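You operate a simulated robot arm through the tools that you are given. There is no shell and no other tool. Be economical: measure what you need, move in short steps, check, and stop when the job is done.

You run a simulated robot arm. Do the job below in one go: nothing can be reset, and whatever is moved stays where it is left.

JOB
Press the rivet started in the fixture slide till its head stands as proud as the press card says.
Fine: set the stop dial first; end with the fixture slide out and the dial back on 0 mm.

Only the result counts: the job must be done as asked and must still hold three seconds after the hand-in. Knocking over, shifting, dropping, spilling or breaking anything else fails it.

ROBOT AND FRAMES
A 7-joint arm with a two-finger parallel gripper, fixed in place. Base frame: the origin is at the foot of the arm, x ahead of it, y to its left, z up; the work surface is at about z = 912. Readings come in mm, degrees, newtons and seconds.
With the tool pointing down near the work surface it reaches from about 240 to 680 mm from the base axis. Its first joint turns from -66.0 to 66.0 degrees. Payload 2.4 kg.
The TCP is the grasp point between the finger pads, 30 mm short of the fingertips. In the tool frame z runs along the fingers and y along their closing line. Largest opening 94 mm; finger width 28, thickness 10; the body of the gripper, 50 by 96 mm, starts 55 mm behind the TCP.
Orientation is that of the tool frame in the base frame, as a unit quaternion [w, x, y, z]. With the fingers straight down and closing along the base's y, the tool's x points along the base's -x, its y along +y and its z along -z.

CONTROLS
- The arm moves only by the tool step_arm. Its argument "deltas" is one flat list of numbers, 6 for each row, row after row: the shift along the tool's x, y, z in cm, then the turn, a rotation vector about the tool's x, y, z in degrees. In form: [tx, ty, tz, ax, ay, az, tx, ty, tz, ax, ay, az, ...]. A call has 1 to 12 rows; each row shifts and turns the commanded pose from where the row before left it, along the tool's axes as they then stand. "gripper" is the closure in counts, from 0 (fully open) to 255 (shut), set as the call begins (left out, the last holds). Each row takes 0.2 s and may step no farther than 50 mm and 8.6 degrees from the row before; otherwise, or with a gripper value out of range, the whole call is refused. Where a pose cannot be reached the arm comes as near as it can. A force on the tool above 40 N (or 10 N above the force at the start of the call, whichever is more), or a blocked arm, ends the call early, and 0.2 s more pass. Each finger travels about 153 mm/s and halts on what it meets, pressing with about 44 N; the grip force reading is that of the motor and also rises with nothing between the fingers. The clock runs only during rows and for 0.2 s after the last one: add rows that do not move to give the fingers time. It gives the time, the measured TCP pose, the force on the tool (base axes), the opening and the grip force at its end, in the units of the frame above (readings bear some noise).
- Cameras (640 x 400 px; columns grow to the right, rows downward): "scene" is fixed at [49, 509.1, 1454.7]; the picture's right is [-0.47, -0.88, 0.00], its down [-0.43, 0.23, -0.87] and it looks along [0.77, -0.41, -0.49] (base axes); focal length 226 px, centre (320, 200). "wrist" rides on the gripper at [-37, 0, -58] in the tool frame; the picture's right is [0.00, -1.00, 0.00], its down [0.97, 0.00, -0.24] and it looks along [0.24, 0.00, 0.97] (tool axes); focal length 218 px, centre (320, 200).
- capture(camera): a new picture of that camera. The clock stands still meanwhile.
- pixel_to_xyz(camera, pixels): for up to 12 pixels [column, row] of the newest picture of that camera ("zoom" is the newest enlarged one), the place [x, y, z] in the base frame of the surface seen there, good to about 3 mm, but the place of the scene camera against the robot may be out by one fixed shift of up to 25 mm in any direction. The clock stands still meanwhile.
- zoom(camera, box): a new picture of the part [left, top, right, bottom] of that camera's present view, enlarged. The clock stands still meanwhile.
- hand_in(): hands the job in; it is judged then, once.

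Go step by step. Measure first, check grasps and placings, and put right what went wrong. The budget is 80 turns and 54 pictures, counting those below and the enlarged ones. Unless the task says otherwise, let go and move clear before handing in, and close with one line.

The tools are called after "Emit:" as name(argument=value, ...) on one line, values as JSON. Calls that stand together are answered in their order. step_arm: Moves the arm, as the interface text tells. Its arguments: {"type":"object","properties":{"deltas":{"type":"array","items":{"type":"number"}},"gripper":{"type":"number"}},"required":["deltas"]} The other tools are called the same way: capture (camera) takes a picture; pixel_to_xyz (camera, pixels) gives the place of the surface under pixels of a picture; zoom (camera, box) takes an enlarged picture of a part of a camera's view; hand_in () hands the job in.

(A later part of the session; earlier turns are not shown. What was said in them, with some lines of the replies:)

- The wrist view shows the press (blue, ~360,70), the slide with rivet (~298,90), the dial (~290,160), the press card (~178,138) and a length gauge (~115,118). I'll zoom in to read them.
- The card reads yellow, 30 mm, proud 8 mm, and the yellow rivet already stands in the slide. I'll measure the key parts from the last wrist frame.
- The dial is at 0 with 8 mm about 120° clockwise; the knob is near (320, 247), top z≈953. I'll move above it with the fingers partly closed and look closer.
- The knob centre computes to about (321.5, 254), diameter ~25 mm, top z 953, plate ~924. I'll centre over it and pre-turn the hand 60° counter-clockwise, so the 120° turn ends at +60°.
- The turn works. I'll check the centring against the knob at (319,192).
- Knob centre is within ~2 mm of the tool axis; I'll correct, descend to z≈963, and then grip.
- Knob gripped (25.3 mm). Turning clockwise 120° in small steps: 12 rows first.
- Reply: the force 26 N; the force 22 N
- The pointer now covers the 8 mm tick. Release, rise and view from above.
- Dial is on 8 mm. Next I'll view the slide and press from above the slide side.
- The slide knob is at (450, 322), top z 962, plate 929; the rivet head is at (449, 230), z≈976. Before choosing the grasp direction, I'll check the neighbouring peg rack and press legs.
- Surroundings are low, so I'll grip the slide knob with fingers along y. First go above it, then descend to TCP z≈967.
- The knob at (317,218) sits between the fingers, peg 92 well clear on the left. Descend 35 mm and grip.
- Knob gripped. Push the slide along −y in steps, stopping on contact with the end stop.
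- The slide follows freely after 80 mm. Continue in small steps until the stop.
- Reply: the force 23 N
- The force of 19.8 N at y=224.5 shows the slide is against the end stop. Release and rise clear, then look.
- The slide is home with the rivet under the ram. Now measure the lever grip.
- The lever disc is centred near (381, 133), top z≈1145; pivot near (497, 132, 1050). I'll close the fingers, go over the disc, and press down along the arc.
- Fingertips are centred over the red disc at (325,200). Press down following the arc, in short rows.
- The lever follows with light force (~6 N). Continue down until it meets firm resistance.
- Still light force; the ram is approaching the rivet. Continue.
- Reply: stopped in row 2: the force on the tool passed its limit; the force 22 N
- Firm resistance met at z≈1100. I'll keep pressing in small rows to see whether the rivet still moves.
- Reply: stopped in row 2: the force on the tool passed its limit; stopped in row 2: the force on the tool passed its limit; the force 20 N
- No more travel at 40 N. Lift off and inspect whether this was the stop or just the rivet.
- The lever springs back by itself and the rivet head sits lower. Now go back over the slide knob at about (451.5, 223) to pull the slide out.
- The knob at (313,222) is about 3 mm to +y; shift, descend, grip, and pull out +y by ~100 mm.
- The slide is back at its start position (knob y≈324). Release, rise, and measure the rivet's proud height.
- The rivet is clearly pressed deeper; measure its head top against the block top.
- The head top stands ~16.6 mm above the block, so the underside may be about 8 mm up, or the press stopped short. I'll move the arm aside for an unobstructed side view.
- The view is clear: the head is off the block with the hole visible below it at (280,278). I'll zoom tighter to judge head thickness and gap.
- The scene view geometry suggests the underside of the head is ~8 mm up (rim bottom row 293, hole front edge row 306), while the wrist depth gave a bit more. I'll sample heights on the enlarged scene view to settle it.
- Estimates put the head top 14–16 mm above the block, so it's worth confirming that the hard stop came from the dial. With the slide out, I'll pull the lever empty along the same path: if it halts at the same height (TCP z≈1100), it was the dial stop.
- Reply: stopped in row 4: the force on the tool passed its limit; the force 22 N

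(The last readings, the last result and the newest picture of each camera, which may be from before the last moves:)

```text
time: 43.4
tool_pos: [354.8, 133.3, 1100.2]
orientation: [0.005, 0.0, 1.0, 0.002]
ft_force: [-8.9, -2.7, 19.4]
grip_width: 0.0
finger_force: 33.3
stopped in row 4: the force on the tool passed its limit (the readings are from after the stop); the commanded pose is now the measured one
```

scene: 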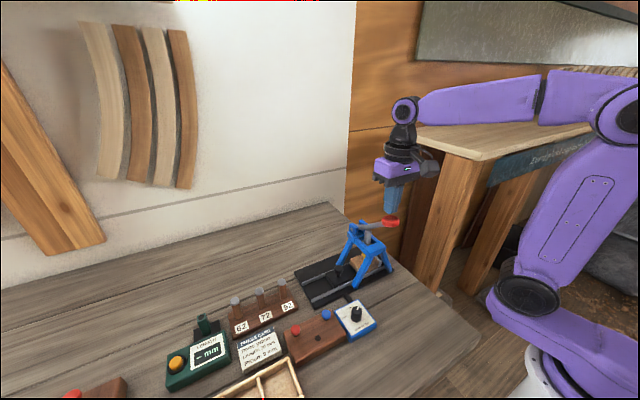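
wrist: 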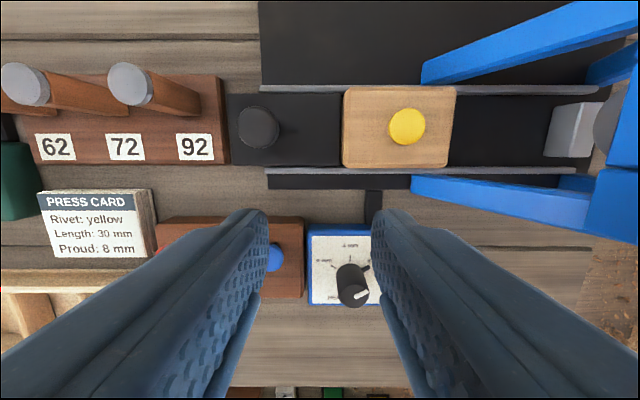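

It halts at the same z=1100.2 empty, so the press did reach the dial stop: the rivet is at the card's 8 mm. Lift, go to the dial at yaw +60° ready to turn it back.

Emit:
step_arm(deltas=[0, 0, -1, 0, 0, 0, 0, 0, -4, 0, 0, 0, 0, 0, -4, 0, 0, 0, 0, 0, -4, 0, 0, 0, 0.8, 3, -2, 0, 0, 0, 0.9, 3, 0, 0, 0, 0, 0.9, 3, 0, 0, 0, 0, 0.74, 3.13, 0, 0, 0, 0, 0, 0, 0, 0, 0, 0], gripper=120)

Emit:
step_arm(deltas=[0, 0, 4.5, 0, 0, 8.57, 0, 0, 4.5, 0, 0, 8.57, 0, 0, 4.5, 0, 0, 8.57, 0, 0, 3.5, 0, 0, 8.57, 0, 0, 3, 0, 0, 8.57, 0, 0, 0, 0, 0, 8.57, 0, 0, 0, 0, 0, 8.57, 0, 0, 0, 0, 0, 0])

Emit:
zoom(camera="wrist", box=[250, 115, 390, 255])

```text
time: 45.4
tool_pos: [320.6, 253.3, 1249.9]
orientation: [0.005, 0.0, 1.0, 0.002]
ft_force: [0.2, 0.6, 0.1]
grip_width: 49.7
finger_force: 0.0
```

```text
time: 47.2
tool_pos: [322.3, 253.3, 1049.3]
orientation: [0.003, 0.501, 0.866, 0.003]
ft_force: [-0.3, 1.0, 0.0]
grip_width: 49.7
finger_force: 0.0
```

```text
2.86 times, centred on (320, 185) of wrist
```

zoom: 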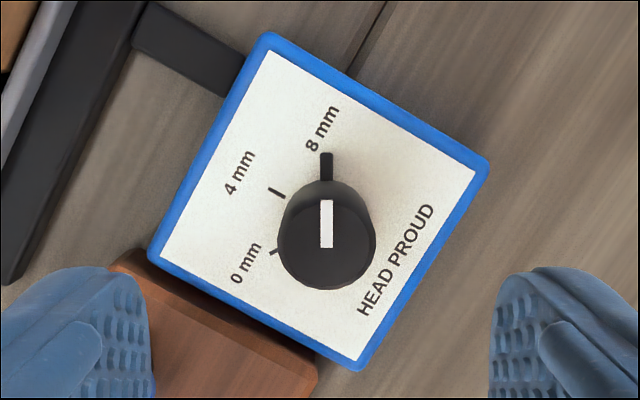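

Pointer on 8 mm and the knob nearly centred. Correct ~1.5 mm, descend, grip, and turn back 120° counter-clockwise.

Emit:
step_arm(deltas=[0.12, -0.13, 3, 0, 0, 0, 0, 0, 3, 0, 0, 0, 0, 0, 1.7, 0, 0, 0, 0, 0, 1.0, 0, 0, 0, 0, 0, 0, 0, 0, 0])

Emit:
step_arm(deltas=[0, 0, 0, 0, 0, 0, 0, 0, 0, 0, 0, 0], gripper=255)

Emit:
step_arm(deltas=[0, 0, 0, 0, 0, -8, 0, 0, 0, 0, 0, -8, 0, 0, 0, 0, 0, -8, 0, 0, 0, 0, 0, -8, 0, 0, 0, 0, 0, -8, 0, 0, 0, 0, 0, -8, 0, 0, 0, 0, 0, -8, 0, 0, 0, 0, 0, -8, 0, 0, 0, 0, 0, -8, 0, 0, 0, 0, 0, -8, 0, 0, 0, 0, 0, -8, 0, 0, 0, 0, 0, -8])

Emit:
step_arm(deltas=[0, 0, 0, 0, 0, -8, 0, 0, 0, 0, 0, -8, 0, 0, 0, 0, 0, -8, 0, 0, 0, 0, 0, 0])

Emit:
zoom(camera="wrist", box=[220, 120, 420, 300])

```text
time: 48.4
tool_pos: [322.1, 253.6, 964.0]
orientation: [0.002, 0.5, 0.866, 0.004]
ft_force: [-1.0, -0.2, 0.1]
grip_width: 49.7
finger_force: 0.0
```

```text
time: 49.0
tool_pos: [321.7, 254.2, 963.6]
orientation: [0.001, 0.501, 0.866, 0.002]
ft_force: [-1.7, -0.7, -0.9]
grip_width: 25.8
finger_force: 45.0
```

```text
time: 51.6
tool_pos: [321.5, 255.9, 963.7]
orientation: [0.005, -0.311, 0.95, 0.001]
ft_force: [-3.4, 8.0, -6.5]
grip_width: 25.7
finger_force: 44.8
```

```text
time: 52.6
tool_pos: [321.9, 255.4, 962.6]
orientation: [0.005, -0.502, 0.865, 0.001]
ft_force: [-9.9, 15.8, -5.3]
grip_width: 25.5
finger_force: 44.9
```

```text
2.22 times, centred on (320, 210) of wrist
```

zoom: 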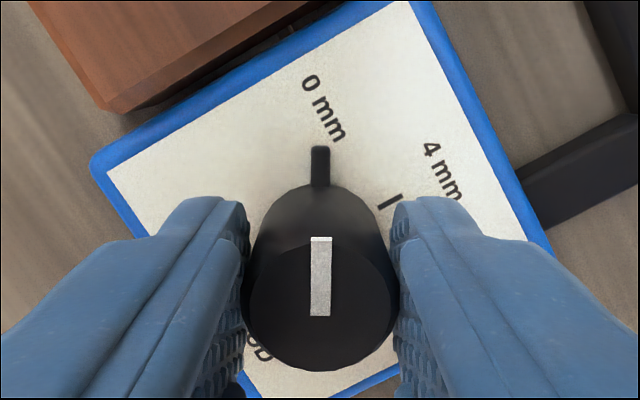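

The pointer covers the 0 mm tick. Release, rise, and check.

Emit:
step_arm(deltas=[0, 0, 0, 0, 0, 0, 0, 0, 0, 0, 0, 0], gripper=120)

Emit:
step_arm(deltas=[0, 0, -3, 0, 0, 0, 0, 0, -3, 0, 0, 0, 0, 0, -4, 0, 0, 8.57, 0, 0, -4, 0, 0, 8.57, 0, 0, -4, 0, 0, 8.57, 0, 0, -4, 0, 0, 8.57, 0, 0, 0, 0, 0, 8.57, 0, 0, 0, 0, 0, 8.57, 0, 0, 0, 0, 0, 8.57, 0, 0, 0, 0, 0, 0])

Emit:
zoom(camera="wrist", box=[260, 130, 380, 240])

Emit:
capture(camera="wrist")

```text
time: 53.2
tool_pos: [322.0, 254.5, 963.1]
orientation: [0.005, -0.5, 0.866, -0.001]
ft_force: [1.0, -0.3, 0.2]
grip_width: 49.6
finger_force: 0.1
```

```text
time: 55.4
tool_pos: [321.1, 253.6, 1182.4]
orientation: [0.004, 0.001, 1.0, 0.002]
ft_force: [0.9, -0.2, 0.8]
grip_width: 49.7
finger_force: 0.2
```

```text
3.64 times, centred on (320, 185) of wrist
```

zoom: 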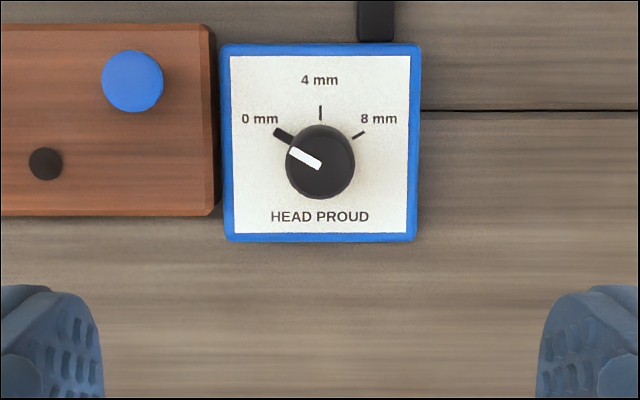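

```text
10 pictures are left
```

wrist: 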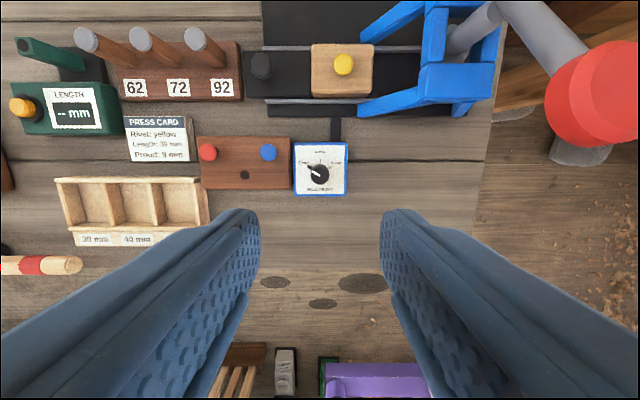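

The dial reads 0 mm, the slide is out with the pressed rivet, the lever is up, nothing else has moved, and the arm is clear. Handing in.

Emit:
hand_in()

```text
The job is handed in.
```

I pressed the rivet to the 8 mm dial stop the card calls for, pulled the slide back out, and set the dial back to 0 mm. The lever stopped at the same height (tool z ≈ 1100 mm) with the slide out, so it was the dial that stopped it. My camera measurements only put the head roughly 8–10 mm proud, so they don't confirm 8 mm exactly.
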